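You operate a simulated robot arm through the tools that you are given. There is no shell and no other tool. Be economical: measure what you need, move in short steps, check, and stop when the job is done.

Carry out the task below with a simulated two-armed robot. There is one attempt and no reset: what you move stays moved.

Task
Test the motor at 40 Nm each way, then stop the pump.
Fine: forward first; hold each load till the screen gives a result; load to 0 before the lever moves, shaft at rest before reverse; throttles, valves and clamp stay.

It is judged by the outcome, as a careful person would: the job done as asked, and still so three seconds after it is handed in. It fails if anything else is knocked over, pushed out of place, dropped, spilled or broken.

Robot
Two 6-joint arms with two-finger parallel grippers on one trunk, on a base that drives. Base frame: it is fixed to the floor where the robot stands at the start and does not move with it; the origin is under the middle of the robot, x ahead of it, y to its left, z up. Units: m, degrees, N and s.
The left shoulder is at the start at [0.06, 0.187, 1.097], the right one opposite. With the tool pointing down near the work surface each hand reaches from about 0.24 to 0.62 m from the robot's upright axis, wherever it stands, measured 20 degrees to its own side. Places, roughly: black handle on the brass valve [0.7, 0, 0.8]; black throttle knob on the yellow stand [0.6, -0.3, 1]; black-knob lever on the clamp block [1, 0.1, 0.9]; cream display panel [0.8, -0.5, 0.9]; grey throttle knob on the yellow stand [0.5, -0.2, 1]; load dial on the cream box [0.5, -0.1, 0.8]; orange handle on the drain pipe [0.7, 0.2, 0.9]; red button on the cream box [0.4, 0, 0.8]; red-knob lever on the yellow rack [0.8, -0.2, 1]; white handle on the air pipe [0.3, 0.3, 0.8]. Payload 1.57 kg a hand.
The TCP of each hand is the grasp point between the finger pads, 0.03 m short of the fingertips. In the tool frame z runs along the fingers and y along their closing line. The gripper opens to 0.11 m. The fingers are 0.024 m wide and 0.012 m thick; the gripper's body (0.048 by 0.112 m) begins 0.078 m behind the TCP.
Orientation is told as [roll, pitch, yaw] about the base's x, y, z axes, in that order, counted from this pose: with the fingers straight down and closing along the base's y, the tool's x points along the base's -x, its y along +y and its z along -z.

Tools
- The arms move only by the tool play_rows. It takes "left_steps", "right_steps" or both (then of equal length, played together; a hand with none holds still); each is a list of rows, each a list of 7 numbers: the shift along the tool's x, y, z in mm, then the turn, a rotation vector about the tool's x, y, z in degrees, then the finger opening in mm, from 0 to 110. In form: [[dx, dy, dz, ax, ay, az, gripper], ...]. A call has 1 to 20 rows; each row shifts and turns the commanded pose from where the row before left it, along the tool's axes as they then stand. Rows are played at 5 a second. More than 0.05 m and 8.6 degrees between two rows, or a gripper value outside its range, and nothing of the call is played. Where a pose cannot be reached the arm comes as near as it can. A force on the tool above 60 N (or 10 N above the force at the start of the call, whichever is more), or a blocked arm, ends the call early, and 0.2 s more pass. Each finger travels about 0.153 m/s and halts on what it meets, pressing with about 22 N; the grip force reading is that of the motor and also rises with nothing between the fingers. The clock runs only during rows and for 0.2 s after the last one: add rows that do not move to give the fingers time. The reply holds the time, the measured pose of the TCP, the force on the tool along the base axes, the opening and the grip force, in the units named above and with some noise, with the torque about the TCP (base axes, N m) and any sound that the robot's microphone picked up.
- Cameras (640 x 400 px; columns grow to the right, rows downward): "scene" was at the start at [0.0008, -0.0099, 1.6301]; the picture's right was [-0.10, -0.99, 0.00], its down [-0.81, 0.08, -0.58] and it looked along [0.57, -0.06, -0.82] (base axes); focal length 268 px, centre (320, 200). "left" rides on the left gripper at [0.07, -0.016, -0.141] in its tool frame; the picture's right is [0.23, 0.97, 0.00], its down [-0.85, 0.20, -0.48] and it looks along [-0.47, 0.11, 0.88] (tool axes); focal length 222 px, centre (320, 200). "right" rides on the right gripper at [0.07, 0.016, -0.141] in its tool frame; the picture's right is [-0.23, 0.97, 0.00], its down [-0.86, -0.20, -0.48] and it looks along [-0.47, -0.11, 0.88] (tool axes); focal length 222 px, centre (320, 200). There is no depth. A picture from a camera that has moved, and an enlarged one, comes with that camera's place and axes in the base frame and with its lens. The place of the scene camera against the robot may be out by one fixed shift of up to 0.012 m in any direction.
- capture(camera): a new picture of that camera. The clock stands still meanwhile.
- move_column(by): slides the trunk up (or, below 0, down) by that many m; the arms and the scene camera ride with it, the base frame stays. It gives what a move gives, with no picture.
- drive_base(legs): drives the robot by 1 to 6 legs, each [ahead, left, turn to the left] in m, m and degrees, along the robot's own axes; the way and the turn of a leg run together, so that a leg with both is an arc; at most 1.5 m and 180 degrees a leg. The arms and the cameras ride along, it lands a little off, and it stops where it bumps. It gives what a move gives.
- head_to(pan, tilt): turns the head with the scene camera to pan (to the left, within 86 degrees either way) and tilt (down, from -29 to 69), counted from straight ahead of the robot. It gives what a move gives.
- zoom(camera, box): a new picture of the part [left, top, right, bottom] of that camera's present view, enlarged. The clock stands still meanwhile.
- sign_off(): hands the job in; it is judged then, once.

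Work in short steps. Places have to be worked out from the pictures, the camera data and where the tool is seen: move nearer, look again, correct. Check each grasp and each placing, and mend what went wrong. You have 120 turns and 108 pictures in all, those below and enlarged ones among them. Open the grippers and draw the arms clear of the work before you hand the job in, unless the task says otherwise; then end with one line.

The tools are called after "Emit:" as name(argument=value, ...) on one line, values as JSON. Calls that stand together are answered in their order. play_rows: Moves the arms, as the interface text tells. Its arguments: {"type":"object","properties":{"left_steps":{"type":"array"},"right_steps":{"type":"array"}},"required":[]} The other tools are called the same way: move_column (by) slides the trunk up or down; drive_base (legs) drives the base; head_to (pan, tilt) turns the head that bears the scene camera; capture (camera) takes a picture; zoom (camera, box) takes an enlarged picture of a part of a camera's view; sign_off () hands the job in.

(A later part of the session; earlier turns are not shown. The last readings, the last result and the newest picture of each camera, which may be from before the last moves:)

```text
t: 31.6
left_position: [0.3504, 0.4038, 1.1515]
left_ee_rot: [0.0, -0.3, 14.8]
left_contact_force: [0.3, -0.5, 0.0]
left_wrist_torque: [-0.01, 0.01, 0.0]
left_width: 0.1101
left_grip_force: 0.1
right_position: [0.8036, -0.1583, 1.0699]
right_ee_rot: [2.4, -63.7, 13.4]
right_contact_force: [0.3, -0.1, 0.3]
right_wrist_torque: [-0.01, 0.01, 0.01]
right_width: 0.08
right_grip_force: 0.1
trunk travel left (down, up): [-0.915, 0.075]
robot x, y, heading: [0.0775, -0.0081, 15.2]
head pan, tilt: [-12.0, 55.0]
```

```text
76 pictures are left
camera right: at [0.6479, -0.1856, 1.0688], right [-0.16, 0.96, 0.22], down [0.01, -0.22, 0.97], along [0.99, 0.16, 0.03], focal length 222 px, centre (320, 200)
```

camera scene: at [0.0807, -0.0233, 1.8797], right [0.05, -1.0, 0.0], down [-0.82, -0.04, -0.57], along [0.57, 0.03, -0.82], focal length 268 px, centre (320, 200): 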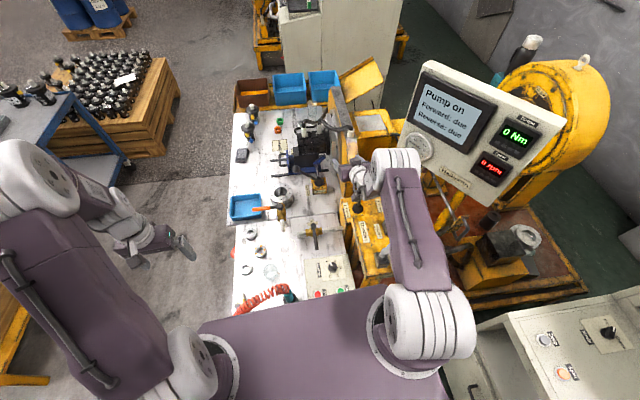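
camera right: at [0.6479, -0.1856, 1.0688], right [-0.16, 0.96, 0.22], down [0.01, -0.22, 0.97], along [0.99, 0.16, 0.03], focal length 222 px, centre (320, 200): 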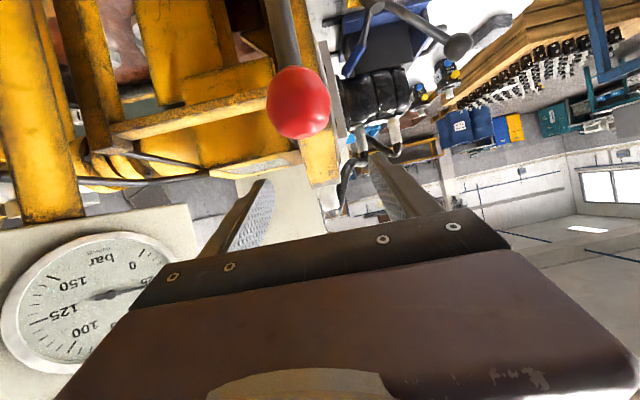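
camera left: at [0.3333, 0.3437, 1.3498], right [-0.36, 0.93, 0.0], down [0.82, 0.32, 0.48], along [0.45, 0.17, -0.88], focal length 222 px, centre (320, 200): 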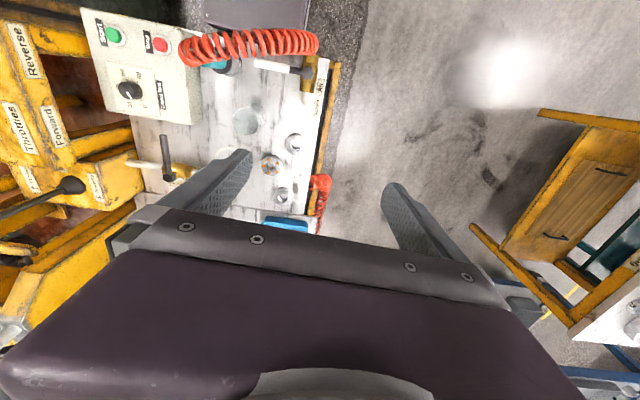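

Knob seen at ≈(0.788,-0.163,1.010). I lower onto it and grip.

Emit:
play_rows(right_steps=[[30, 0, 7, 0, 0, 0, 80], [30, 0, 7, 0, 0, 0, 80], [0, 0, 0, 0, 0, 0, 80]])

Emit:
capture(camera="right")

```text
t: 32.4
left_position: [0.3502, 0.4042, 1.1498]
left_ee_rot: [0.0, -0.2, 14.9]
left_contact_force: [-0.4, 0.2, -0.2]
left_wrist_torque: [-0.01, 0.03, -0.01]
left_width: 0.1099
left_grip_force: 0.0
right_position: [0.7877, -0.1602, 1.0087]
right_ee_rot: [2.3, -63.7, 13.6]
right_contact_force: [0.6, 0.1, -0.8]
right_wrist_torque: [0.0, -0.01, -0.03]
right_width: 0.0799
right_grip_force: 0.0
trunk travel left (down, up): [-0.915, 0.075]
robot x, y, heading: [0.0816, -0.0049, 15.0]
head pan, tilt: [-12.0, 55.0]
```

```text
75 pictures are left
camera right: at [0.6333, -0.1866, 1.0087], right [-0.16, 0.96, 0.22], down [0.01, -0.22, 0.97], along [0.99, 0.16, 0.03], focal length 222 px, centre (320, 200)
```

right: 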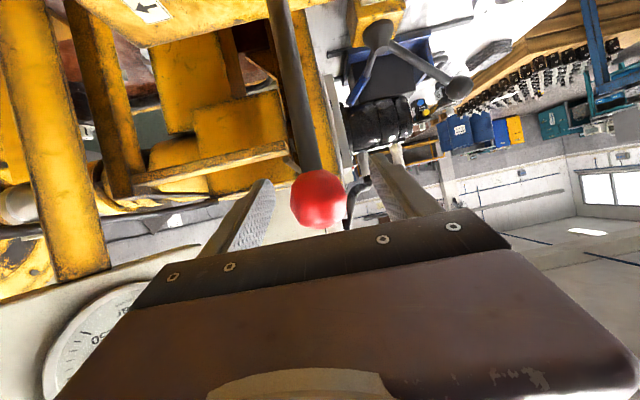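

Centred. I grip, then push +x 4 cm in 1 cm rows.

Emit:
play_rows(right_steps=[[0, 0, 0, 0, 0, 0, 50], [0, 0, 0, 0, 0, 0, 30], [0, 0, 0, 0, 0, 0, 20], [0, 0, 0, 0, 0, 0, 20], [-4.3, -2.3, 8.7, 0, 0, 0, 20], [-3.9, -2.3, 8.9, 0, 0, 0, 20], [-3.4, -2.3, 9.1, 0, 0, 0, 20], [-3.0, -2.3, 9.3, 0, 0, 0, 20], [0, 0, 0, 0, 0, 0, 20]])

Emit:
zoom(camera="scene", box=[320, 60, 560, 210])

```text
t: 34.4
left_position: [0.3435, 0.404, 1.1527]
left_ee_rot: [-0.3, -0.5, 15.0]
left_contact_force: [0.4, -1.5, -0.1]
left_wrist_torque: [-0.04, -0.01, -0.02]
left_width: 0.1099
left_grip_force: 0.0
right_position: [0.8267, -0.1574, 1.0168]
right_ee_rot: [2.0, -64.7, 13.8]
right_contact_force: [-15.3, -3.7, 29.9]
right_wrist_torque: [-0.24, 1.03, 0.0]
right_width: 0.0361
right_grip_force: 43.0
trunk travel left (down, up): [-0.915, 0.075]
robot x, y, heading: [0.078, -0.0099, 14.9]
head pan, tilt: [-12.0, 55.0]
```

```text
2.67 times, centred on (440, 135) of scene
camera zoom: at [0.0679, -0.0196, 1.8202], right [0.05, -1.0, 0.0], down [-0.81, -0.04, -0.58], along [0.58, 0.03, -0.81], focal length 714 px, centre (0, 373)
```

zoom: 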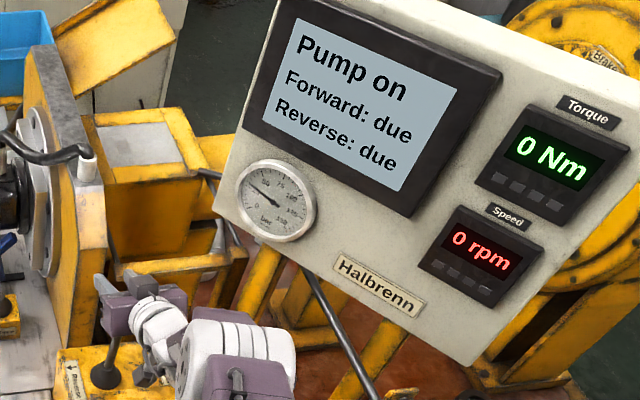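

Force rose (−15 x, +30 z) and the width shrank to 36 mm: the fingers are slipping off centre. I look.

Emit:
capture(camera="right")

Emit:
zoom(camera="scene", box=[325, 140, 405, 220])

```text
73 pictures are left
camera right: at [0.6712, -0.1855, 1.0136], right [-0.17, 0.96, 0.22], down [-0.01, -0.22, 0.97], along [0.99, 0.16, 0.04], focal length 222 px, centre (320, 200)
```

right: 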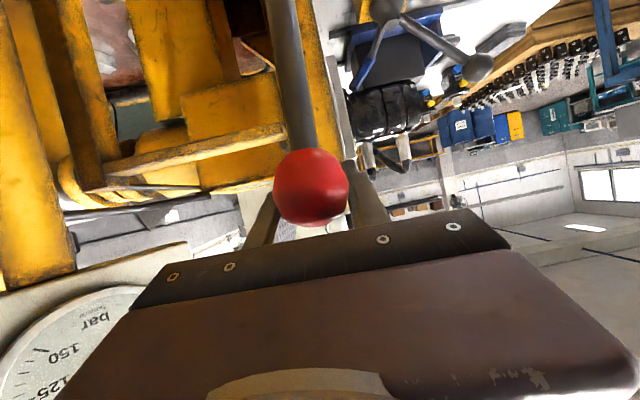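

```text
5.00 times, centred on (365, 180) of scene
camera zoom: at [0.0679, -0.0196, 1.8202], right [0.05, -1.0, 0.0], down [-0.81, -0.04, -0.58], along [0.58, 0.03, -0.81], focal length 1338 px, centre (95, 300)
```

zoom: 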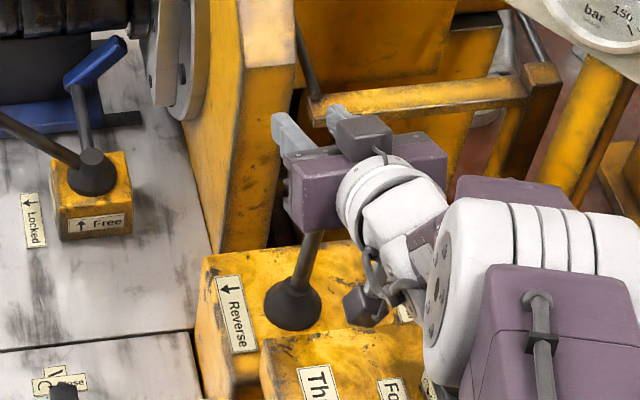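

The lever hasn't moved; the fingers merely slid over the knob. Pushing with near-closed fingertips behind the knob will be firmer. I open, back off behind it and square the hand's yaw.

Emit:
play_rows(right_steps=[[0, 0, 0, 0, 0, 0, 80], [0, 0, 0, 0, 0, 0, 80], [4.8, 8.2, -43.8, 0, 0, 0, 80], [4.8, 8.2, -43.8, 0, 0, 0, 80], [4.8, 8.2, -43.8, 0, 0, 0, 60], [0, 0, 0, 5.9, 0, 2.8, 30], [0, 0, 0, 5.9, 0, 2.8, 14], [0, 0, 0, 0, 0, 0, 14]])

Emit:
capture(camera="right")

```text
t: 36.2
left_position: [0.3501, 0.4036, 1.1515]
left_ee_rot: [0.0, -0.2, 14.8]
left_contact_force: [-0.1, -0.6, 0.3]
left_wrist_torque: [0.03, 0.0, 0.03]
left_width: 0.11
left_grip_force: 0.1
right_position: [0.7772, -0.2123, 1.0581]
right_ee_rot: [6.1, -63.0, -2.0]
right_contact_force: [-0.3, -0.4, -0.3]
right_wrist_torque: [-0.03, -0.03, 0.02]
right_width: 0.0142
right_grip_force: 0.1
right hand out of reach, approached as far as the arm can: row 4, 5, 6, 7
trunk travel left (down, up): [-0.915, 0.075]
robot x, y, heading: [0.074, -0.0029, 14.9]
head pan, tilt: [-12.0, 55.0]
```

```text
71 pictures are left
camera right: at [0.6202, -0.2068, 1.0595], right [0.05, 0.97, 0.25], down [-0.03, -0.25, 0.97], along [1.0, -0.05, 0.01], focal length 222 px, centre (320, 200)
```

right: 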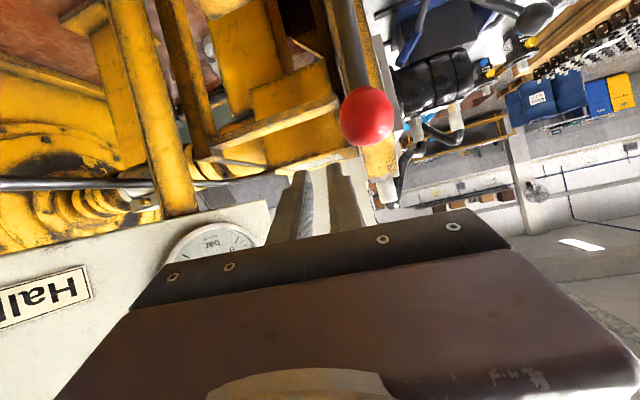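

With this flat tilt the wrist limit prevents retracting. I go back to ~48° tilt, which allows a position behind the knob, and read where it lands.

Emit:
play_rows(right_steps=[[0, 0, 0, 0, 8, 0, 14], [0, 0, 0, 0, 8, 0, 14], [0, 0, 0, 0, 0, 0, 14]])

```text
t: 37.0
left_position: [0.3516, 0.4043, 1.15]
left_ee_rot: [0.0, -0.2, 14.9]
left_contact_force: [-0.5, -0.6, -1.0]
left_wrist_torque: [-0.02, -0.03, 0.02]
left_width: 0.11
left_grip_force: 0.1
right_position: [0.7784, -0.2125, 1.0569]
right_ee_rot: [1.2, -47.4, 1.6]
right_contact_force: [-0.4, 0.1, 0.7]
right_wrist_torque: [0.01, 0.02, 0.02]
right_width: 0.014
right_grip_force: 0.1
trunk travel left (down, up): [-0.915, 0.075]
robot x, y, heading: [0.0746, -0.0091, 14.8]
head pan, tilt: [-12.0, 55.0]
```

Reachable. I move back behind the knob, then left and down to line up the fingertips with its centre height.

Emit:
play_rows(right_steps=[[21.3, 0, -23.2, 0, 0, 0, 14], [21.3, 0, -23.2, 0, 0, 0, 14], [10, 25, 9, 0, 0, 0, 14], [10, 25, 9, 0, 0, 0, 14], [0, 0, 0, 0, 0, 0, 14]])

Emit:
capture(camera="right")

```text
t: 38.2
left_position: [0.3507, 0.4041, 1.1501]
left_ee_rot: [0.0, -0.2, 14.9]
left_contact_force: [0.1, 0.1, -1.2]
left_wrist_torque: [-0.03, -0.02, 0.01]
left_width: 0.1098
left_grip_force: 0.0
right_position: [0.7337, -0.2031, 1.0387]
right_ee_rot: [2.6, -47.3, 1.5]
right_contact_force: [0.6, 0.2, -0.7]
right_wrist_torque: [-0.03, 0.01, 0.0]
right_width: 0.0142
right_grip_force: 0.0
right hand out of reach, approached as far as the arm can: row 2, 3, 4
trunk travel left (down, up): [-0.915, 0.075]
robot x, y, heading: [0.0781, -0.0054, 14.7]
head pan, tilt: [-12.0, 55.0]
```

```text
70 pictures are left
camera right: at [0.582, -0.1972, 1.0824], right [0.1, 0.98, 0.2], down [0.24, -0.21, 0.95], along [0.97, -0.04, -0.26], focal length 222 px, centre (320, 200)
```

right: 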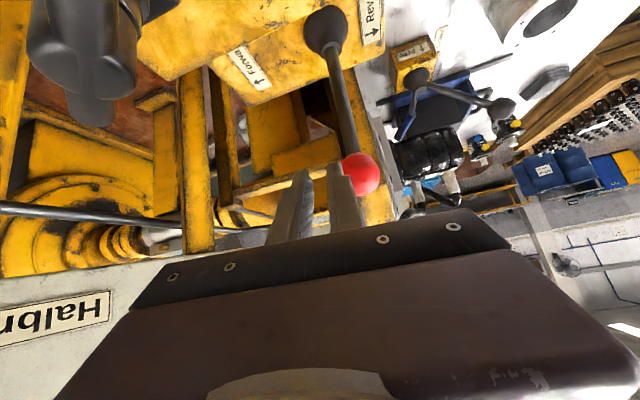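

Still wrist-limited. Lowering the column flattens the forearm and should free it; the deck edge is clear of hose and box. I raise the hand first, then lower the column 8 cm.

Emit:
play_rows(right_steps=[[-22, 0, -20, 0, 0, 0, 14], [-22, 0, -20, 0, 0, 0, 14], [-11, 0, -10, 0, 0, 0, 14]])

Emit:
move_column(by=-0.05)

Emit:
capture(camera="right")

Emit:
capture(camera="scene")

```text
t: 39.0
left_position: [0.3506, 0.4049, 1.1494]
left_ee_rot: [-0.1, -0.2, 14.9]
left_contact_force: [-0.1, 0.0, 0.4]
left_wrist_torque: [0.0, -0.01, 0.03]
left_width: 0.1098
left_grip_force: 0.1
right_position: [0.7344, -0.2058, 1.1129]
right_ee_rot: [1.3, -47.4, 1.7]
right_contact_force: [0.0, 0.0, 0.7]
right_wrist_torque: [0.01, -0.02, -0.02]
right_width: 0.0141
right_grip_force: 0.1
right hand out of reach, approached as far as the arm can: row 1
trunk travel left (down, up): [-0.915, 0.075]
robot x, y, heading: [0.0763, -0.0025, 14.8]
head pan, tilt: [-12.0, 55.0]
```

```text
t: 39.9
left_position: [0.3497, 0.4057, 1.0995]
left_ee_rot: [0.0, -0.2, 14.9]
left_contact_force: [-0.6, -0.6, 0.1]
left_wrist_torque: [-0.01, -0.01, -0.01]
left_width: 0.1099
left_grip_force: 0.0
right_position: [0.7345, -0.208, 1.0635]
right_ee_rot: [1.2, -47.5, 1.6]
right_contact_force: [-0.5, -0.3, 0.3]
right_wrist_torque: [0.02, 0.02, 0.0]
right_width: 0.0139
right_grip_force: 0.1
trunk travel left (down, up): [-0.865, 0.125]
robot x, y, heading: [0.0802, -0.0069, 15.1]
head pan, tilt: [-12.0, 55.0]
```

```text
69 pictures are left
camera right: at [0.584, -0.1994, 1.1061], right [0.11, 0.98, 0.18], down [0.23, -0.2, 0.95], along [0.97, -0.06, -0.25], focal length 222 px, centre (320, 200)
```

right: 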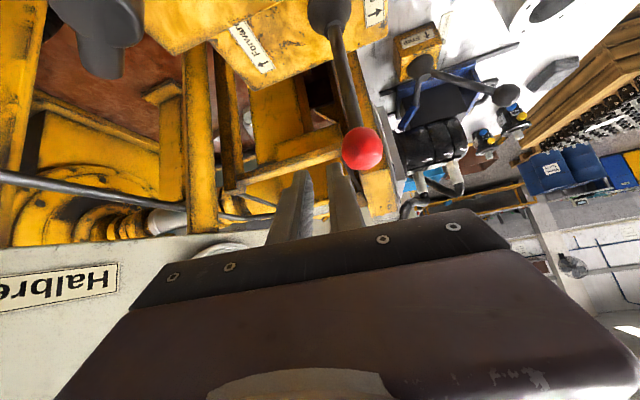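

```text
68 pictures are left
camera scene: at [0.0797, -0.0199, 1.7698], right [0.05, -1.0, 0.0], down [-0.82, -0.04, -0.57], along [0.57, 0.03, -0.82], focal length 268 px, centre (320, 200)
```

scene: 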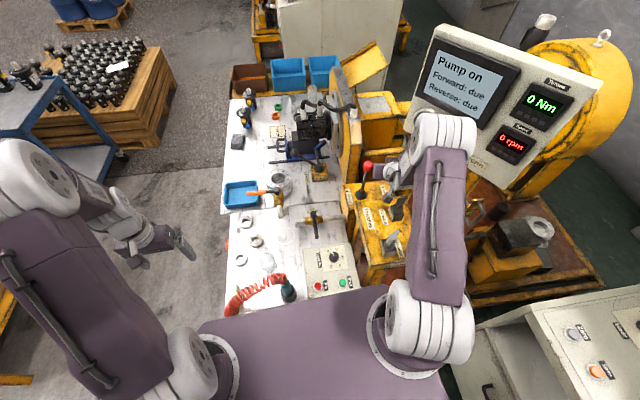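

The view is clear. Now line up behind the knob again.

Emit:
play_rows(right_steps=[[0, 23, 0, 0, 0, 0, 14], [8, 23, 4, 0, 0, 0, 14], [23, 0, 12, 0, 0, 0, 14], [0, 0, 0, 0, 0, 0, 14]])

Emit:
capture(camera="right")

```text
t: 40.9
left_position: [0.3506, 0.404, 1.0995]
left_ee_rot: [0.0, -0.1, 14.9]
left_contact_force: [0.6, -0.5, 0.4]
left_wrist_torque: [0.03, 0.01, -0.01]
left_width: 0.1102
left_grip_force: 0.1
right_position: [0.7306, -0.2081, 1.0379]
right_ee_rot: [1.8, -47.3, 1.4]
right_contact_force: [0.0, 0.3, -0.7]
right_wrist_torque: [0.01, -0.02, -0.01]
right_width: 0.014
right_grip_force: 0.1
right hand out of reach, approached as far as the arm can: row 1, 2
trunk travel left (down, up): [-0.865, 0.125]
robot x, y, heading: [0.0788, -0.0094, 15.1]
head pan, tilt: [-12.0, 55.0]
```

```text
67 pictures are left
camera right: at [0.5785, -0.2013, 1.0819], right [0.11, 0.98, 0.19], down [0.24, -0.21, 0.95], along [0.97, -0.06, -0.25], focal length 222 px, centre (320, 200)
```

right: 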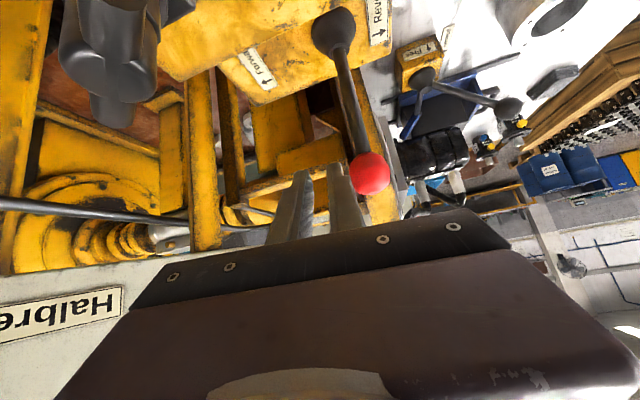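

The sideways move seems blocked by the wrist near alignment. I yaw the hand left ~11° into the arm's own plane and retry the sideways shift.

Emit:
play_rows(right_steps=[[0, 0, 0, -4, 0, -3.7, 14], [0, 0, 0, -4, 0, -3.7, 14], [0, 15, 0, 0, 0, 0, 14], [0, 15, 0, 0, 0, 0, 14], [0, 15, 0, 0, 0, 0, 14], [0, 0, 0, 0, 0, 0, 14]])

```text
t: 42.3
left_position: [0.3502, 0.4044, 1.0991]
left_ee_rot: [0.1, 0.0, 14.9]
left_contact_force: [0.4, 0.8, -0.8]
left_wrist_torque: [-0.01, 0.0, 0.0]
left_width: 0.1099
left_grip_force: 0.0
right_position: [0.7177, -0.1624, 1.0371]
right_ee_rot: [1.2, -47.6, 12.7]
right_contact_force: [-0.2, -0.2, 0.0]
right_wrist_torque: [0.0, -0.04, -0.01]
right_width: 0.0138
right_grip_force: 0.1
trunk travel left (down, up): [-0.865, 0.125]
robot x, y, heading: [0.0785, -0.0041, 14.9]
head pan, tilt: [-12.0, 55.0]
```

Lined up: fingertips ≈(0.739,-0.158,1.017), 3 cm behind the knob. I push +x in 1 cm rows, watching the force.

Emit:
play_rows(right_steps=[[-5.8, -2.2, 7.9, 0, 0, 0, 14], [-5.0, -2.2, 8.6, 0, 0, 0, 14], [-5.0, -2.2, 8.6, 0, 0, 0, 14], [-6.6, -2.2, 7.2, 0, 0, 0, 14], [-6.6, -2.2, 7.2, 0, 0, 0, 14]])

Emit:
capture(camera="right")

```text
t: 43.3
left_position: [0.3372, 0.4039, 1.1051]
left_ee_rot: [-0.3, -0.8, 14.7]
left_contact_force: [-0.1, 0.5, -0.7]
left_wrist_torque: [0.04, 0.0, 0.0]
left_width: 0.1099
left_grip_force: 0.1
right_position: [0.7366, -0.166, 1.0351]
right_ee_rot: [1.2, -46.9, 12.0]
right_contact_force: [-42.2, -5.0, 32.8]
right_wrist_torque: [0.5, -0.41, -0.39]
right_width: 0.0091
right_grip_force: 0.0
trunk travel left (down, up): [-0.865, 0.125]
robot x, y, heading: [0.0761, -0.0081, 15.1]
head pan, tilt: [-12.0, 55.0]
stopped in row 5 (right hand): the force on the tool passed its limit at 64 N (the readings are from after the stop); the commanded pose is now the measured one
```

```text
66 pictures are left
camera right: at [0.5861, -0.1857, 1.079], right [-0.07, 0.98, 0.18], down [0.28, -0.16, 0.95], along [0.96, 0.11, -0.26], focal length 222 px, centre (320, 200)
```

right: 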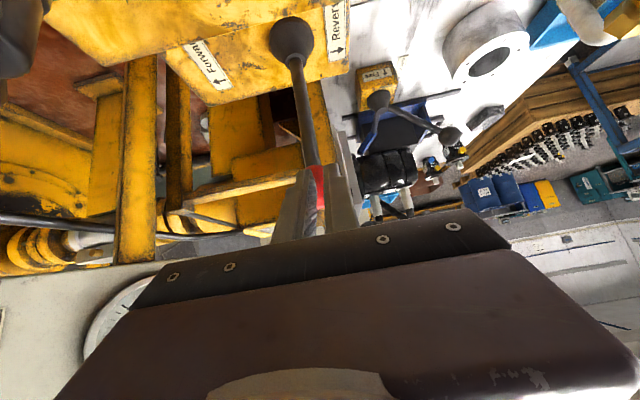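

64 N without movement: pushing straight +x may be the wrong direction or blocked. I zoom on the lever's labels to check the arrows.

Emit:
zoom(camera="right", box=[160, 0, 400, 150])

Emit:
zoom(camera="scene", box=[330, 140, 430, 220])

```text
2.67 times, centred on (280, 75) of right
camera zoom: at [0.5861, -0.1857, 1.079], right [-0.07, 0.98, 0.18], down [0.28, -0.16, 0.95], along [0.96, 0.11, -0.26], focal length 592 px, centre (427, 533)
```

zoom: 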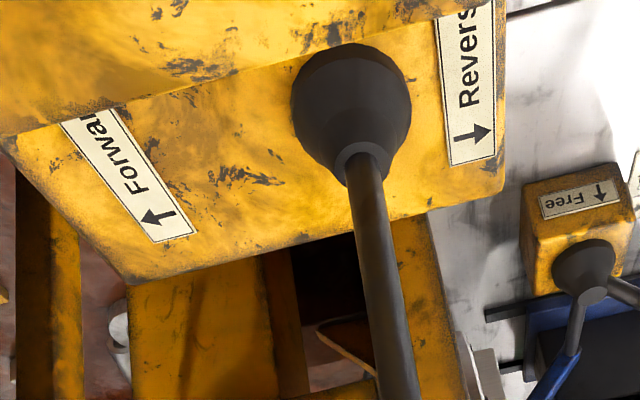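

```text
5.00 times, centred on (380, 180) of scene
camera zoom: at [0.057, -0.0191, 1.7706], right [0.05, -1.0, 0.0], down [-0.81, -0.04, -0.58], along [0.58, 0.03, -0.81], focal length 1338 px, centre (20, 300)
```

zoom: 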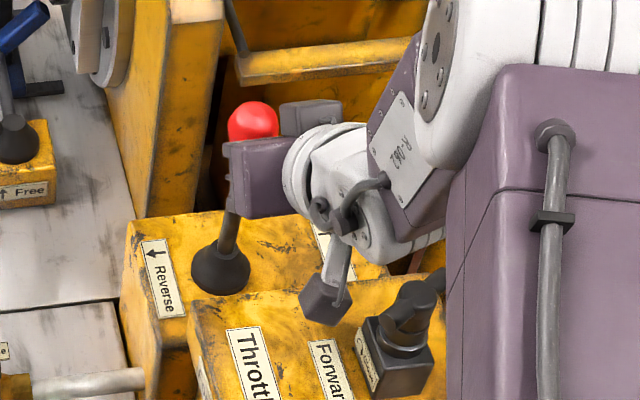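

I need a closer look at the arrows themselves.

Emit:
zoom(camera="right", box=[320, 0, 352, 64])

Emit:
zoom(camera="right", box=[180, 40, 240, 94])

Emit:
zoom(camera="scene", box=[350, 184, 374, 208])

```text
6.25 times, centred on (336, 32) of right
camera zoom: at [0.5861, -0.1857, 1.079], right [-0.07, 0.98, 0.18], down [0.28, -0.16, 0.95], along [0.96, 0.11, -0.26], focal length 1388 px, centre (220, 1250)
```

zoom: 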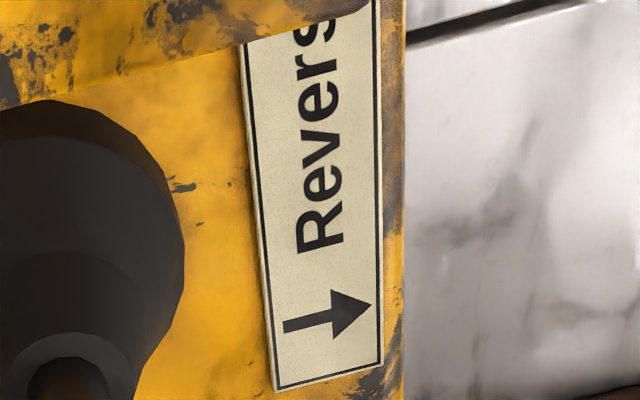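

```text
7.41 times, centred on (210, 67) of right
camera zoom: at [0.5861, -0.1857, 1.079], right [-0.07, 0.98, 0.18], down [0.28, -0.16, 0.95], along [0.96, 0.11, -0.26], focal length 1645 px, centre (1135, 1185)
```

zoom: 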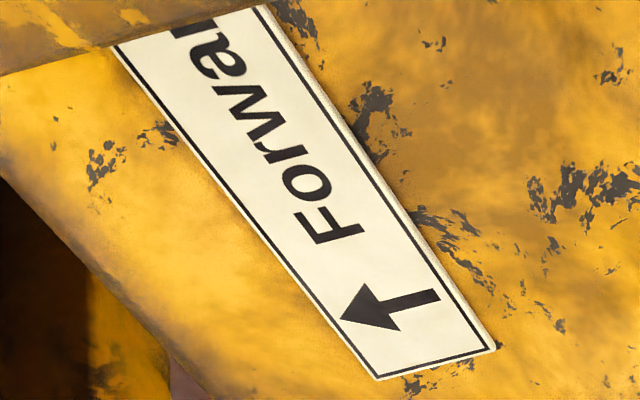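

```text
16.00 times, centred on (362, 196) of scene
camera zoom: at [0.057, -0.0191, 1.7706], right [0.05, -1.0, 0.0], down [-0.81, -0.04, -0.58], along [0.58, 0.03, -0.81], focal length 4282 px, centre (-352, 264)
```

zoom: 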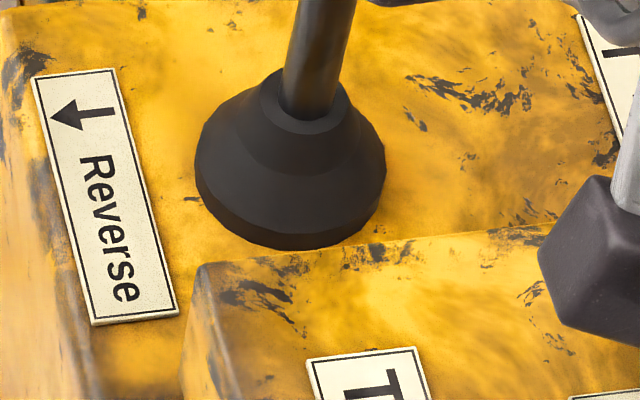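

The arrows point sideways: Forward is to the right (−y) and Reverse to the left (+y). So a y-closing straddle is ideal. I back off, rise, open, and come down over the knob.

Emit:
play_rows(right_steps=[[6.6, 2.2, -7.2, 0, 0, 0, 14], [-33, 0, -30, 0, 0, 0, 70], [0, 0, 0, 0, 0, 0, 70], [-19, -4.5, 21, 0, 0, 0, 70], [-19, -4.5, 21, 0, 0, 0, 70], [0, 0, 0, 0, 0, 0, 70]])

Emit:
capture(camera="right")

```text
t: 44.7
left_position: [0.3489, 0.4039, 1.1012]
left_ee_rot: [-0.1, -0.3, 14.8]
left_contact_force: [0.4, 0.5, 0.7]
left_wrist_torque: [-0.02, -0.07, 0.0]
left_width: 0.1102
left_grip_force: 0.1
right_position: [0.7954, -0.1597, 1.0703]
right_ee_rot: [1.4, -46.4, 12.1]
right_contact_force: [0.0, -0.4, 0.0]
right_wrist_torque: [-0.06, 0.02, 0.01]
right_width: 0.07
right_grip_force: 0.1
trunk travel left (down, up): [-0.865, 0.125]
robot x, y, heading: [0.077, -0.0045, 14.9]
head pan, tilt: [-12.0, 55.0]
```

```text
60 pictures are left
camera right: at [0.6458, -0.18, 1.1158], right [-0.07, 0.98, 0.18], down [0.29, -0.15, 0.95], along [0.96, 0.12, -0.27], focal length 222 px, centre (320, 200)
```

right: 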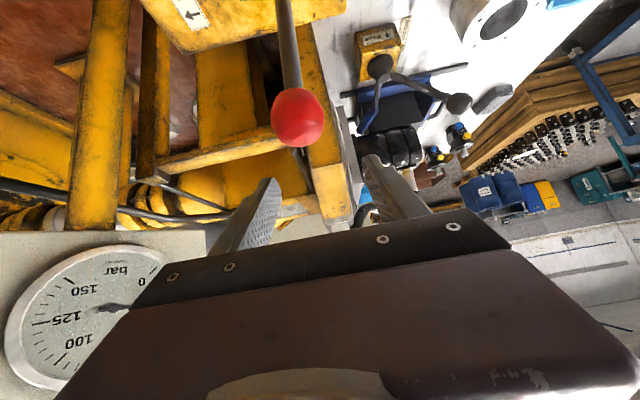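

Knob ≈(0.788,-0.165,1.009). I lower to straddle it, closing loosely to 46 mm.

Emit:
play_rows(right_steps=[[24.5, -1.7, 17.7, 0, 0, 0, 70], [24.5, -1.7, 17.7, 0, 0, 0, 70], [0, 0, 0, 0, 0, 0, 46], [0, 0, 0, 0, 0, 0, 46]])

Emit:
capture(camera="right")

```text
t: 45.7
left_position: [0.3491, 0.4039, 1.0991]
left_ee_rot: [0.0, 0.0, 14.7]
left_contact_force: [-0.3, 0.1, -0.6]
left_wrist_torque: [-0.02, -0.02, 0.0]
left_width: 0.1097
left_grip_force: 0.1
right_position: [0.7905, -0.164, 1.0076]
right_ee_rot: [1.6, -46.3, 12.1]
right_contact_force: [-0.5, 0.0, 0.3]
right_wrist_torque: [0.02, 0.01, 0.0]
right_width: 0.0458
right_grip_force: 0.2
trunk travel left (down, up): [-0.865, 0.125]
robot x, y, heading: [0.0797, -0.0037, 14.8]
head pan, tilt: [-12.0, 55.0]
```

```text
59 pictures are left
camera right: at [0.6409, -0.1845, 1.0533], right [-0.07, 0.98, 0.18], down [0.29, -0.16, 0.94], along [0.96, 0.12, -0.27], focal length 222 px, centre (320, 200)
```

right: 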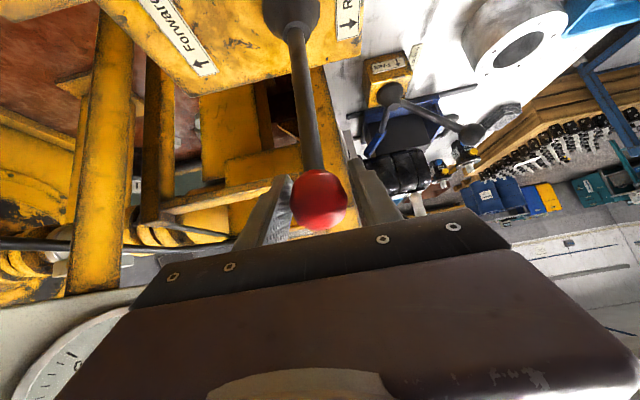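

Straddled. I move the lever right (−y) toward Forward in 1 cm rows.

Emit:
play_rows(right_steps=[[1.4, -9.8, -1.5, 0, 0, 0, 46], [1.6, -9.8, -1.3, 0, 0, 0, 46], [2.0, -9.8, -0.9, 0, 0, 0, 46], [2.5, -9.8, -0.5, 0, 0, 0, 46], [0, 0, 0, 0, 0, 0, 46]])

Emit:
zoom(camera="scene", box=[340, 20, 600, 220])

```text
t: 46.9
left_position: [0.3513, 0.4034, 1.1001]
left_ee_rot: [-0.1, -0.2, 14.8]
left_contact_force: [0.7, -0.6, -0.1]
left_wrist_torque: [0.0, 0.01, 0.0]
left_width: 0.11
left_grip_force: 0.0
right_position: [0.7911, -0.2055, 1.0015]
right_ee_rot: [1.5, -46.3, 12.1]
right_contact_force: [-0.2, 0.2, 0.1]
right_wrist_torque: [0.0, 0.02, 0.0]
right_width: 0.0462
right_grip_force: 0.1
trunk travel left (down, up): [-0.865, 0.125]
robot x, y, heading: [0.0757, -0.0059, 15.0]
head pan, tilt: [-12.0, 55.0]
```

```text
2.00 times, centred on (470, 120) of scene
camera zoom: at [0.079, -0.0196, 1.7698], right [0.05, -1.0, 0.0], down [-0.82, -0.04, -0.57], along [0.57, 0.03, -0.82], focal length 535 px, centre (20, 360)
```

zoom: 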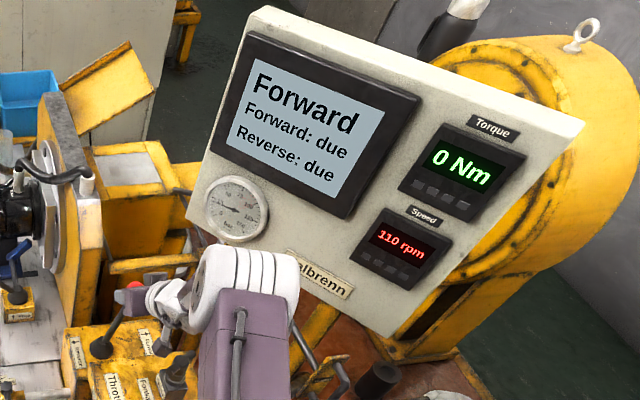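

Screen reads Forward, 110 rpm, with no force on the lever. The right hand stays there, and the left hand moves over the load dial.

Emit:
play_rows(left_steps=[[-1.5, -43, 7.3, 0, 0, 0, 80], [-1.5, -43, 7.3, 0, 0, 0, 80], [-1.5, -43, 7.3, 0, 0, 0, 80], [-1.5, -43, 7.3, 0, 0, 0, 80], [-1.5, -43, 7.3, 0, 0, 0, 80], [-1.5, -43, 7.3, 0, 0, 0, 80], [-1.5, -43, 7.3, 0, 0, 0, 80], [-1.5, -43, 7.3, 0, 0, 0, 80], [-1.5, -43, 7.3, 0, 0, 0, 80], [-1.5, -43, 7.3, 0, 0, -7, 80], [-1.5, -43, 7.3, 0, 0, -7, 80], [0, 0, 0, 0, 0, 0, 80]])

Emit:
capture(camera="left")

Emit:
capture(camera="scene")

```text
t: 49.5
left_position: [0.4941, -0.0482, 1.0201]
left_ee_rot: [0.0, -0.1, 28.9]
left_contact_force: [0.7, 0.2, -0.6]
left_wrist_torque: [-0.02, 0.0, 0.0]
left_width: 0.08
left_grip_force: 0.0
right_position: [0.7918, -0.2051, 1.0026]
right_ee_rot: [1.5, -46.2, 12.0]
right_contact_force: [-0.2, -0.1, 0.6]
right_wrist_torque: [0.0, 0.01, 0.01]
right_width: 0.0461
right_grip_force: 0.2
trunk travel left (down, up): [-0.865, 0.125]
robot x, y, heading: [0.0786, -0.0058, 14.9]
head pan, tilt: [-12.0, 55.0]
```

```text
57 pictures are left
camera left: at [0.4412, -0.0966, 1.1611], right [-0.67, 0.74, 0.0], down [0.65, 0.59, 0.48], along [0.36, 0.32, -0.88], focal length 222 px, centre (320, 200)
```

left: 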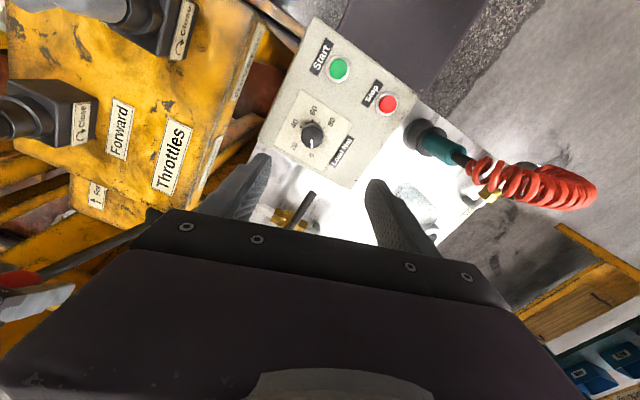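

```text
56 pictures are left
camera scene: at [0.0788, -0.0193, 1.7698], right [0.05, -1.0, 0.0], down [-0.82, -0.04, -0.57], along [0.57, 0.03, -0.82], focal length 268 px, centre (320, 200)
```

scene: 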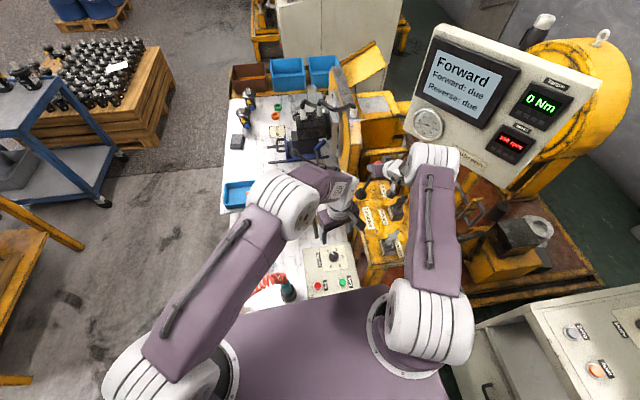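

Dial's ray gives around (0.507,-0.054). I descend over it to z 0.91 and look again for height.

Emit:
play_rows(left_steps=[[-2.8, -3.8, 36.7, 0, 0, 0, 80], [-2.8, -3.8, 36.7, 0, 0, 0, 80], [-2.8, -3.8, 36.7, 0, 0, 0, 80], [0, 0, 0, 0, 0, 0, 80]])

Emit:
capture(camera="left")

```text
t: 50.5
left_position: [0.5066, -0.0539, 0.908]
left_ee_rot: [-0.2, -0.2, 28.8]
left_contact_force: [-0.8, 0.2, 0.0]
left_wrist_torque: [0.02, 0.01, 0.0]
left_width: 0.08
left_grip_force: 0.0
right_position: [0.7913, -0.2067, 1.0042]
right_ee_rot: [1.6, -46.2, 12.1]
right_contact_force: [0.1, 0.3, -0.6]
right_wrist_torque: [-0.02, -0.02, 0.03]
right_width: 0.0458
right_grip_force: 0.1
trunk travel left (down, up): [-0.865, 0.125]
robot x, y, heading: [0.0748, -0.0049, 14.8]
head pan, tilt: [-12.0, 55.0]
```

```text
55 pictures are left
camera left: at [0.4543, -0.1017, 1.049], right [-0.67, 0.74, 0.0], down [0.65, 0.59, 0.48], along [0.36, 0.32, -0.88], focal length 222 px, centre (320, 200)
```

left: 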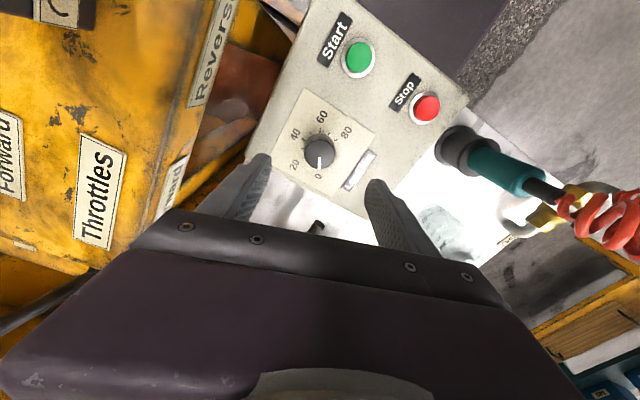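

I zoom in on the dial to measure its centre and size better.

Emit:
zoom(camera="left", box=[270, 90, 386, 200])

```text
3.64 times, centred on (328, 145) of left
camera zoom: at [0.4543, -0.1017, 1.049], right [-0.67, 0.74, 0.0], down [0.65, 0.59, 0.48], along [0.36, 0.32, -0.88], focal length 808 px, centre (291, 400)
```

zoom: 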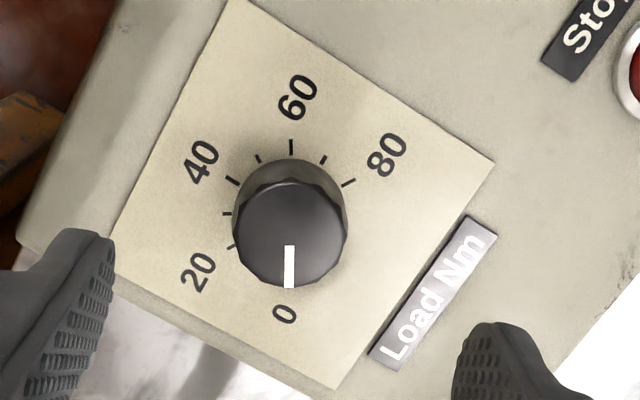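

Scale confirmed: 60° per 20 Nm, pointer at 0, cap ≈(0.511,-0.052, z≈0.81). I descend 4.5 cm and look again.

Emit:
play_rows(left_steps=[[-3, 0, 22, 0, 0, 0, 80], [0, 0, 23, 0, 0, 0, 80], [0, 0, 0, 0, 0, 0, 80]])

Emit:
capture(camera="left")

```text
t: 51.3
left_position: [0.5087, -0.0524, 0.8646]
left_ee_rot: [-0.1, -0.1, 28.8]
left_contact_force: [0.2, 0.1, -0.2]
left_wrist_torque: [0.01, -0.01, 0.0]
left_width: 0.0798
left_grip_force: 0.0
right_position: [0.7906, -0.2047, 1.0033]
right_ee_rot: [1.5, -46.3, 12.1]
right_contact_force: [0.0, -1.0, 0.1]
right_wrist_torque: [0.0, -0.01, 0.0]
right_width: 0.0458
right_grip_force: 0.0
trunk travel left (down, up): [-0.865, 0.125]
robot x, y, heading: [0.0732, -0.0078, 14.8]
head pan, tilt: [-12.0, 55.0]
```

```text
53 pictures are left
camera left: at [0.4568, -0.1003, 1.0053], right [-0.67, 0.74, 0.0], down [0.65, 0.59, 0.48], along [0.36, 0.32, -0.88], focal length 222 px, centre (320, 200)
```

left: 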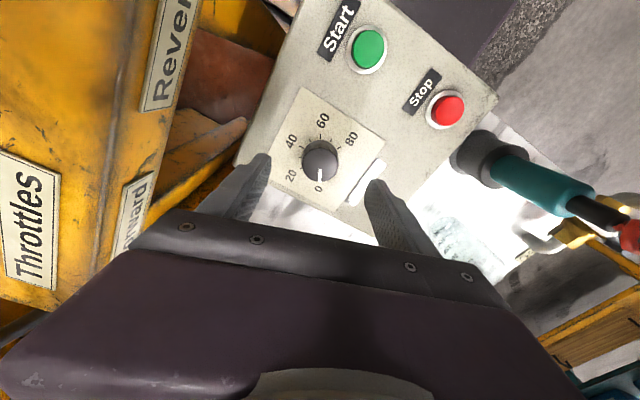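

Emit:
zoom(camera="left", box=[262, 100, 378, 210])

```text
3.64 times, centred on (320, 155) of left
camera zoom: at [0.4568, -0.1003, 1.0053], right [-0.67, 0.74, 0.0], down [0.65, 0.59, 0.48], along [0.36, 0.32, -0.88], focal length 808 px, centre (320, 364)
```

zoom: 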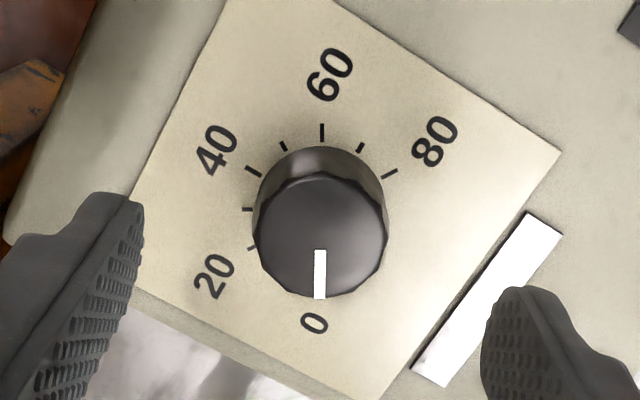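

Cap ≈(0.5135,-0.050), top z≈0.795–0.80, Ø36 mm. I lower so the fingertips reach about z 0.78 and check before closing.

Emit:
play_rows(left_steps=[[-3, 0, 20, 0, 0, 0, 70], [-2.6, 0, 20, 0, 0, 0, 60], [0, 0, 14, 0, 0, 0, 60], [0, 0, 0, 0, 0, 0, 60]])

Emit:
zoom(camera="left", box=[240, 100, 400, 250])

```text
t: 52.4
left_position: [0.5004, -0.0422, 0.8308]
left_ee_rot: [-1.0, -0.9, 28.9]
left_contact_force: [-8.9, 1.7, 28.7]
left_wrist_torque: [-0.64, -0.13, -0.08]
left_width: 0.0547
left_grip_force: 0.2
left hand out of reach, approached as far as the arm can: row 1, 2, 3
right_position: [0.7885, -0.2065, 1.0048]
right_ee_rot: [1.5, -46.4, 12.1]
right_contact_force: [0.3, -0.9, -0.5]
right_wrist_torque: [0.02, 0.0, 0.01]
right_width: 0.046
right_grip_force: 0.0
trunk travel left (down, up): [-0.865, 0.125]
robot x, y, heading: [0.0757, -0.0056, 14.8]
head pan, tilt: [-12.0, 55.0]
stopped in row 4 (left hand): the force on the tool passed its limit at 62 N (the readings are from after the stop); the commanded pose is now the measured one
```

```text
2.67 times, centred on (320, 175) of left
camera zoom: at [0.445, -0.0896, 0.9706], right [-0.67, 0.74, -0.02], down [0.64, 0.59, 0.49], along [0.37, 0.31, -0.87], focal length 592 px, centre (320, 267)
```

zoom: 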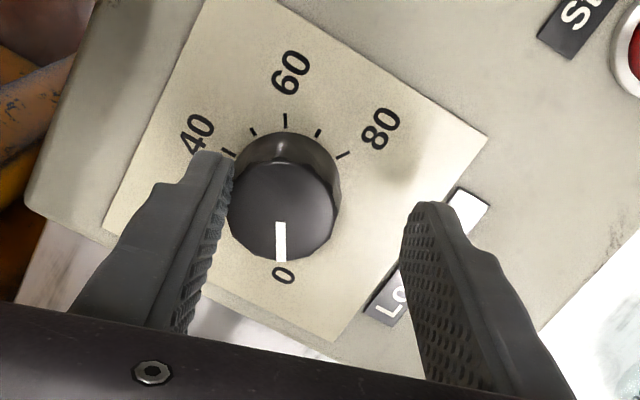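

The left hand is at its reach limit and a fingertip touched the plate (so plate z≈0.80); the dial still points to 0. The right arm reaches the dial more easily, so I withdraw the left hand up and aside.

Emit:
play_rows(left_steps=[[0, 0, -20, 0, 0, 0, 80], [0, 0, -45, 0, 0, 0, 80], [0, 0, -45, 0, 0, 0, 80], [0, 0, -45, 0, 0, 0, 80], [20, 40, -10, 0, 0, 5, 80], [20, 40, 0, 0, 0, 5, 80], [20, 40, 0, 0, 0, 4, 80], [0, 45, 0, 0, 0, 0, 80], [0, 45, 0, 0, 0, 0, 80], [0, 45, 0, 0, 0, 0, 80], [0, 45, 0, 0, 0, 0, 80], [0, 45, 0, 0, 0, 0, 80]])

Emit:
capture(camera="scene")

```text
t: 55.0
left_position: [0.6178, 0.1448, 0.9993]
left_ee_rot: [-0.7, -0.7, 14.8]
left_contact_force: [0.7, 0.7, 1.0]
left_wrist_torque: [-0.02, -0.01, 0.01]
left_width: 0.0802
left_grip_force: 0.0
left hand out of reach, approached as far as the arm can: row 1, 2, 3, 4, 5, 6, 7, 8, 9, 10, 11, 12
right_position: [0.7925, -0.2043, 1.0034]
right_ee_rot: [1.4, -46.4, 12.1]
right_contact_force: [0.3, 0.0, -0.1]
right_wrist_torque: [0.0, 0.05, 0.01]
right_width: 0.0465
right_grip_force: 0.3
trunk travel left (down, up): [-0.865, 0.125]
robot x, y, heading: [0.0771, -0.0051, 14.9]
head pan, tilt: [-12.0, 55.0]
```

```text
50 pictures are left
camera scene: at [0.0794, -0.0182, 1.7698], right [0.05, -1.0, 0.0], down [-0.82, -0.04, -0.57], along [0.57, 0.03, -0.82], focal length 268 px, centre (320, 200)
```

scene: 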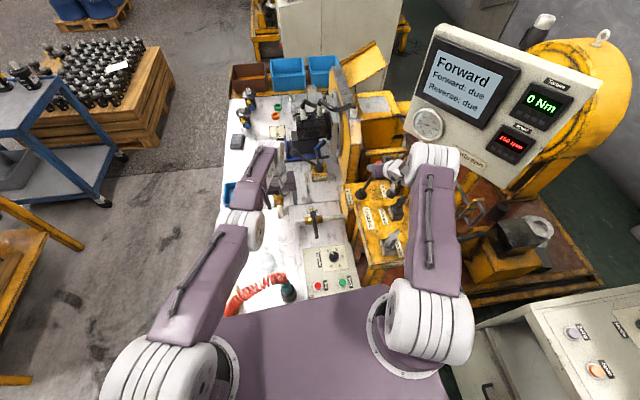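

The left hand got stretched out toward (0.62,0.14,1.0), near the valves. I raise and pull it back in small rows and check.

Emit:
play_rows(left_steps=[[0, 0, -20, 0, 0, 0, 80], [20, 0, -10, 0, 0, 0, 80], [20, 0, 0, 0, 0, 0, 80], [0, 0, 0, 0, 0, 0, 80]])

Emit:
capture(camera="left")

```text
t: 56.0
left_position: [0.6201, 0.1299, 1.0239]
left_ee_rot: [-0.7, -0.7, 14.8]
left_contact_force: [0.0, -0.5, -0.7]
left_wrist_torque: [0.0, 0.02, -0.01]
left_width: 0.0799
left_grip_force: 0.0
left hand out of reach, approached as far as the arm can: row 1, 2, 3
right_position: [0.7916, -0.2049, 1.0037]
right_ee_rot: [1.5, -46.2, 12.1]
right_contact_force: [0.8, -0.4, 0.2]
right_wrist_torque: [-0.02, 0.0, -0.03]
right_width: 0.0467
right_grip_force: 0.4
trunk travel left (down, up): [-0.865, 0.125]
robot x, y, heading: [0.0775, -0.0048, 14.7]
head pan, tilt: [-12.0, 55.0]
```

```text
49 pictures are left
camera left: at [0.5562, 0.0963, 1.1639], right [-0.47, 0.88, -0.01], down [0.77, 0.42, 0.49], along [0.44, 0.22, -0.87], focal length 222 px, centre (320, 200)
```

left: 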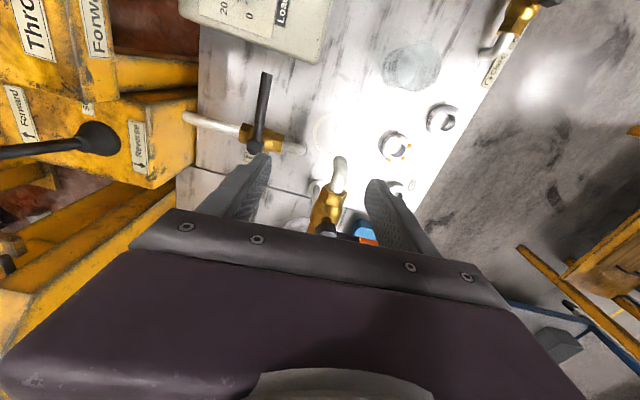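

The solver seems stuck with a straight elbow. Asking for a slightly lower target should make the elbow flex; fingertips have ~7 cm of spare height. I try a small dip.

Emit:
play_rows(left_steps=[[0, 0, 20, 0, 0, 0, 80], [0, 0, 20, 0, 0, 0, 80]])

```text
t: 56.6
left_position: [0.6163, 0.1281, 0.9839]
left_ee_rot: [-0.7, -0.8, 14.9]
left_contact_force: [0.0, -1.4, -0.4]
left_wrist_torque: [0.03, 0.0, 0.03]
left_width: 0.08
left_grip_force: 0.0
left hand out of reach, approached as far as the arm can: row 2
right_position: [0.7911, -0.2057, 1.0036]
right_ee_rot: [1.5, -46.4, 12.1]
right_contact_force: [-0.5, -0.5, -0.7]
right_wrist_torque: [0.0, 0.0, 0.02]
right_width: 0.0466
right_grip_force: 0.2
trunk travel left (down, up): [-0.865, 0.125]
robot x, y, heading: [0.0723, -0.0002, 15.1]
head pan, tilt: [-12.0, 55.0]
```

It obeys when moving down, so it's sitting at full stretch. I try to draw it inward in very small rows.

Emit:
play_rows(left_steps=[[4, 0, 0, 0, 0, 0, 80], [4, 0, 0, 0, 0, 0, 80], [6, 0, 0, 0, 0, 0, 80], [8, 0, -2, 0, 0, 0, 80], [10, 0, -2, 0, 0, 0, 80], [10, 0, -4, 0, 0, 0, 80]])

```text
t: 58.0
left_position: [0.6109, 0.1134, 0.9842]
left_ee_rot: [-0.6, -0.7, 14.8]
left_contact_force: [0.2, 0.1, -0.1]
left_wrist_torque: [-0.04, 0.0, 0.04]
left_width: 0.0799
left_grip_force: 0.0
left hand out of reach, approached as far as the arm can: row 2, 3, 4, 5, 6
right_position: [0.7907, -0.2048, 1.0029]
right_ee_rot: [1.5, -46.3, 12.1]
right_contact_force: [-0.2, -0.5, 0.6]
right_wrist_torque: [-0.03, -0.01, 0.0]
right_width: 0.0465
right_grip_force: 0.6
trunk travel left (down, up): [-0.865, 0.125]
robot x, y, heading: [0.0771, -0.0061, 14.9]
head pan, tilt: [-12.0, 55.0]
```

It slides along its full-stretch sphere; only downward moves flex the elbow. So I raise it high first, then come down and inward to re-bend the elbow.

Emit:
play_rows(left_steps=[[0, 0, -45, 0, 0, 0, 80], [0, 0, -45, 0, 0, 0, 80], [0, 0, -45, 0, 0, 0, 80], [0, 0, -45, 0, 0, 0, 80], [0, 0, -45, 0, 0, 0, 80], [0, 0, -45, 0, 0, 0, 80], [0, 10, 40, 0, 0, 0, 80], [20, 10, 40, 0, 0, 0, 80], [35, 10, 20, 0, 0, 0, 80], [35, 10, 10, 0, 0, 0, 80]])

```text
t: 60.2
left_position: [0.6157, 0.1234, 1.1876]
left_ee_rot: [-0.5, -0.7, 14.9]
left_contact_force: [0.2, -0.5, -1.2]
left_wrist_torque: [0.01, 0.01, 0.03]
left_width: 0.0802
left_grip_force: 0.0
left hand out of reach, approached as far as the arm can: row 1, 2, 5, 6, 7, 8, 9, 10
right_position: [0.7923, -0.2048, 1.0025]
right_ee_rot: [1.5, -46.3, 12.1]
right_contact_force: [0.2, -0.1, 0.5]
right_wrist_torque: [0.01, -0.01, 0.02]
right_width: 0.0464
right_grip_force: 0.1
trunk travel left (down, up): [-0.865, 0.125]
robot x, y, heading: [0.0723, -0.0011, 14.8]
head pan, tilt: [-12.0, 55.0]
```

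x,y are stuck while z moves freely. I look at the arm's posture.

Emit:
head_to(pan=20, tilt=50)

Emit:
capture(camera="scene")

```text
t: 61.2
left_position: [0.6155, 0.1223, 1.1884]
left_ee_rot: [-0.6, -0.7, 14.9]
left_contact_force: [-0.6, -1.1, 0.1]
left_wrist_torque: [-0.01, 0.01, 0.01]
left_width: 0.08
left_grip_force: 0.0
right_position: [0.7907, -0.2048, 1.003]
right_ee_rot: [1.4, -46.4, 12.0]
right_contact_force: [0.5, -0.7, 0.4]
right_wrist_torque: [-0.01, -0.01, -0.01]
right_width: 0.0467
right_grip_force: 0.8
trunk travel left (down, up): [-0.865, 0.125]
robot x, y, heading: [0.0755, -0.0054, 15.0]
head pan, tilt: [20.0, 50.0]
```

```text
48 pictures are left
camera scene: at [0.0703, 0.0202, 1.7763], right [0.57, -0.82, 0.0], down [-0.63, -0.44, -0.64], along [0.53, 0.37, -0.77], focal length 268 px, centre (320, 200)
```

scene: 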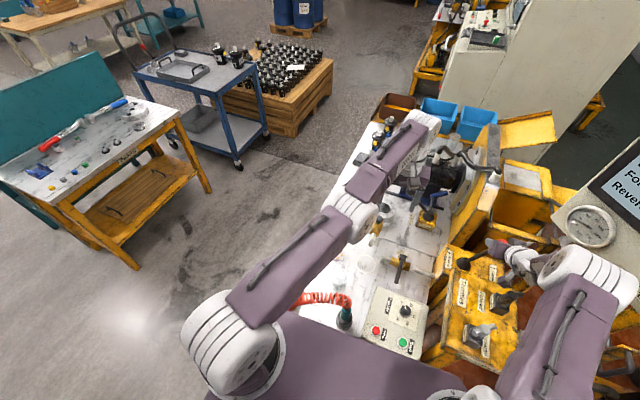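

The forearm slopes up with the wrist pitch at its limit for "tool down". I tilt the left fingers forward to relieve it, then draw inward.

Emit:
play_rows(left_steps=[[0, 0, 0, 0, -8, 0, 80], [0, 0, 0, 0, -8, 0, 80], [0, 0, 0, 0, -8, 0, 80], [0, 0, 0, 0, -8, 0, 80], [30, 0, -25, 0, 0, 0, 80], [30, 0, -25, 0, 0, 0, 80], [30, 0, -25, 0, 0, 0, 80]])

```text
t: 62.8
left_position: [0.7005, 0.0415, 1.2747]
left_ee_rot: [-0.8, -32.7, 15.2]
left_contact_force: [0.0, -0.6, -0.2]
left_wrist_torque: [0.01, 0.0, -0.04]
left_width: 0.0799
left_grip_force: 0.0
left hand out of reach, approached as far as the arm can: row 1, 2, 3, 4, 5, 6, 7
right_position: [0.7902, -0.2046, 1.0035]
right_ee_rot: [1.7, -46.3, 12.0]
right_contact_force: [-0.3, 0.3, 0.8]
right_wrist_torque: [0.01, 0.0, 0.0]
right_width: 0.0461
right_grip_force: 0.0
trunk travel left (down, up): [-0.865, 0.125]
robot x, y, heading: [0.0762, -0.0069, 14.9]
head pan, tilt: [20.0, 50.0]
```

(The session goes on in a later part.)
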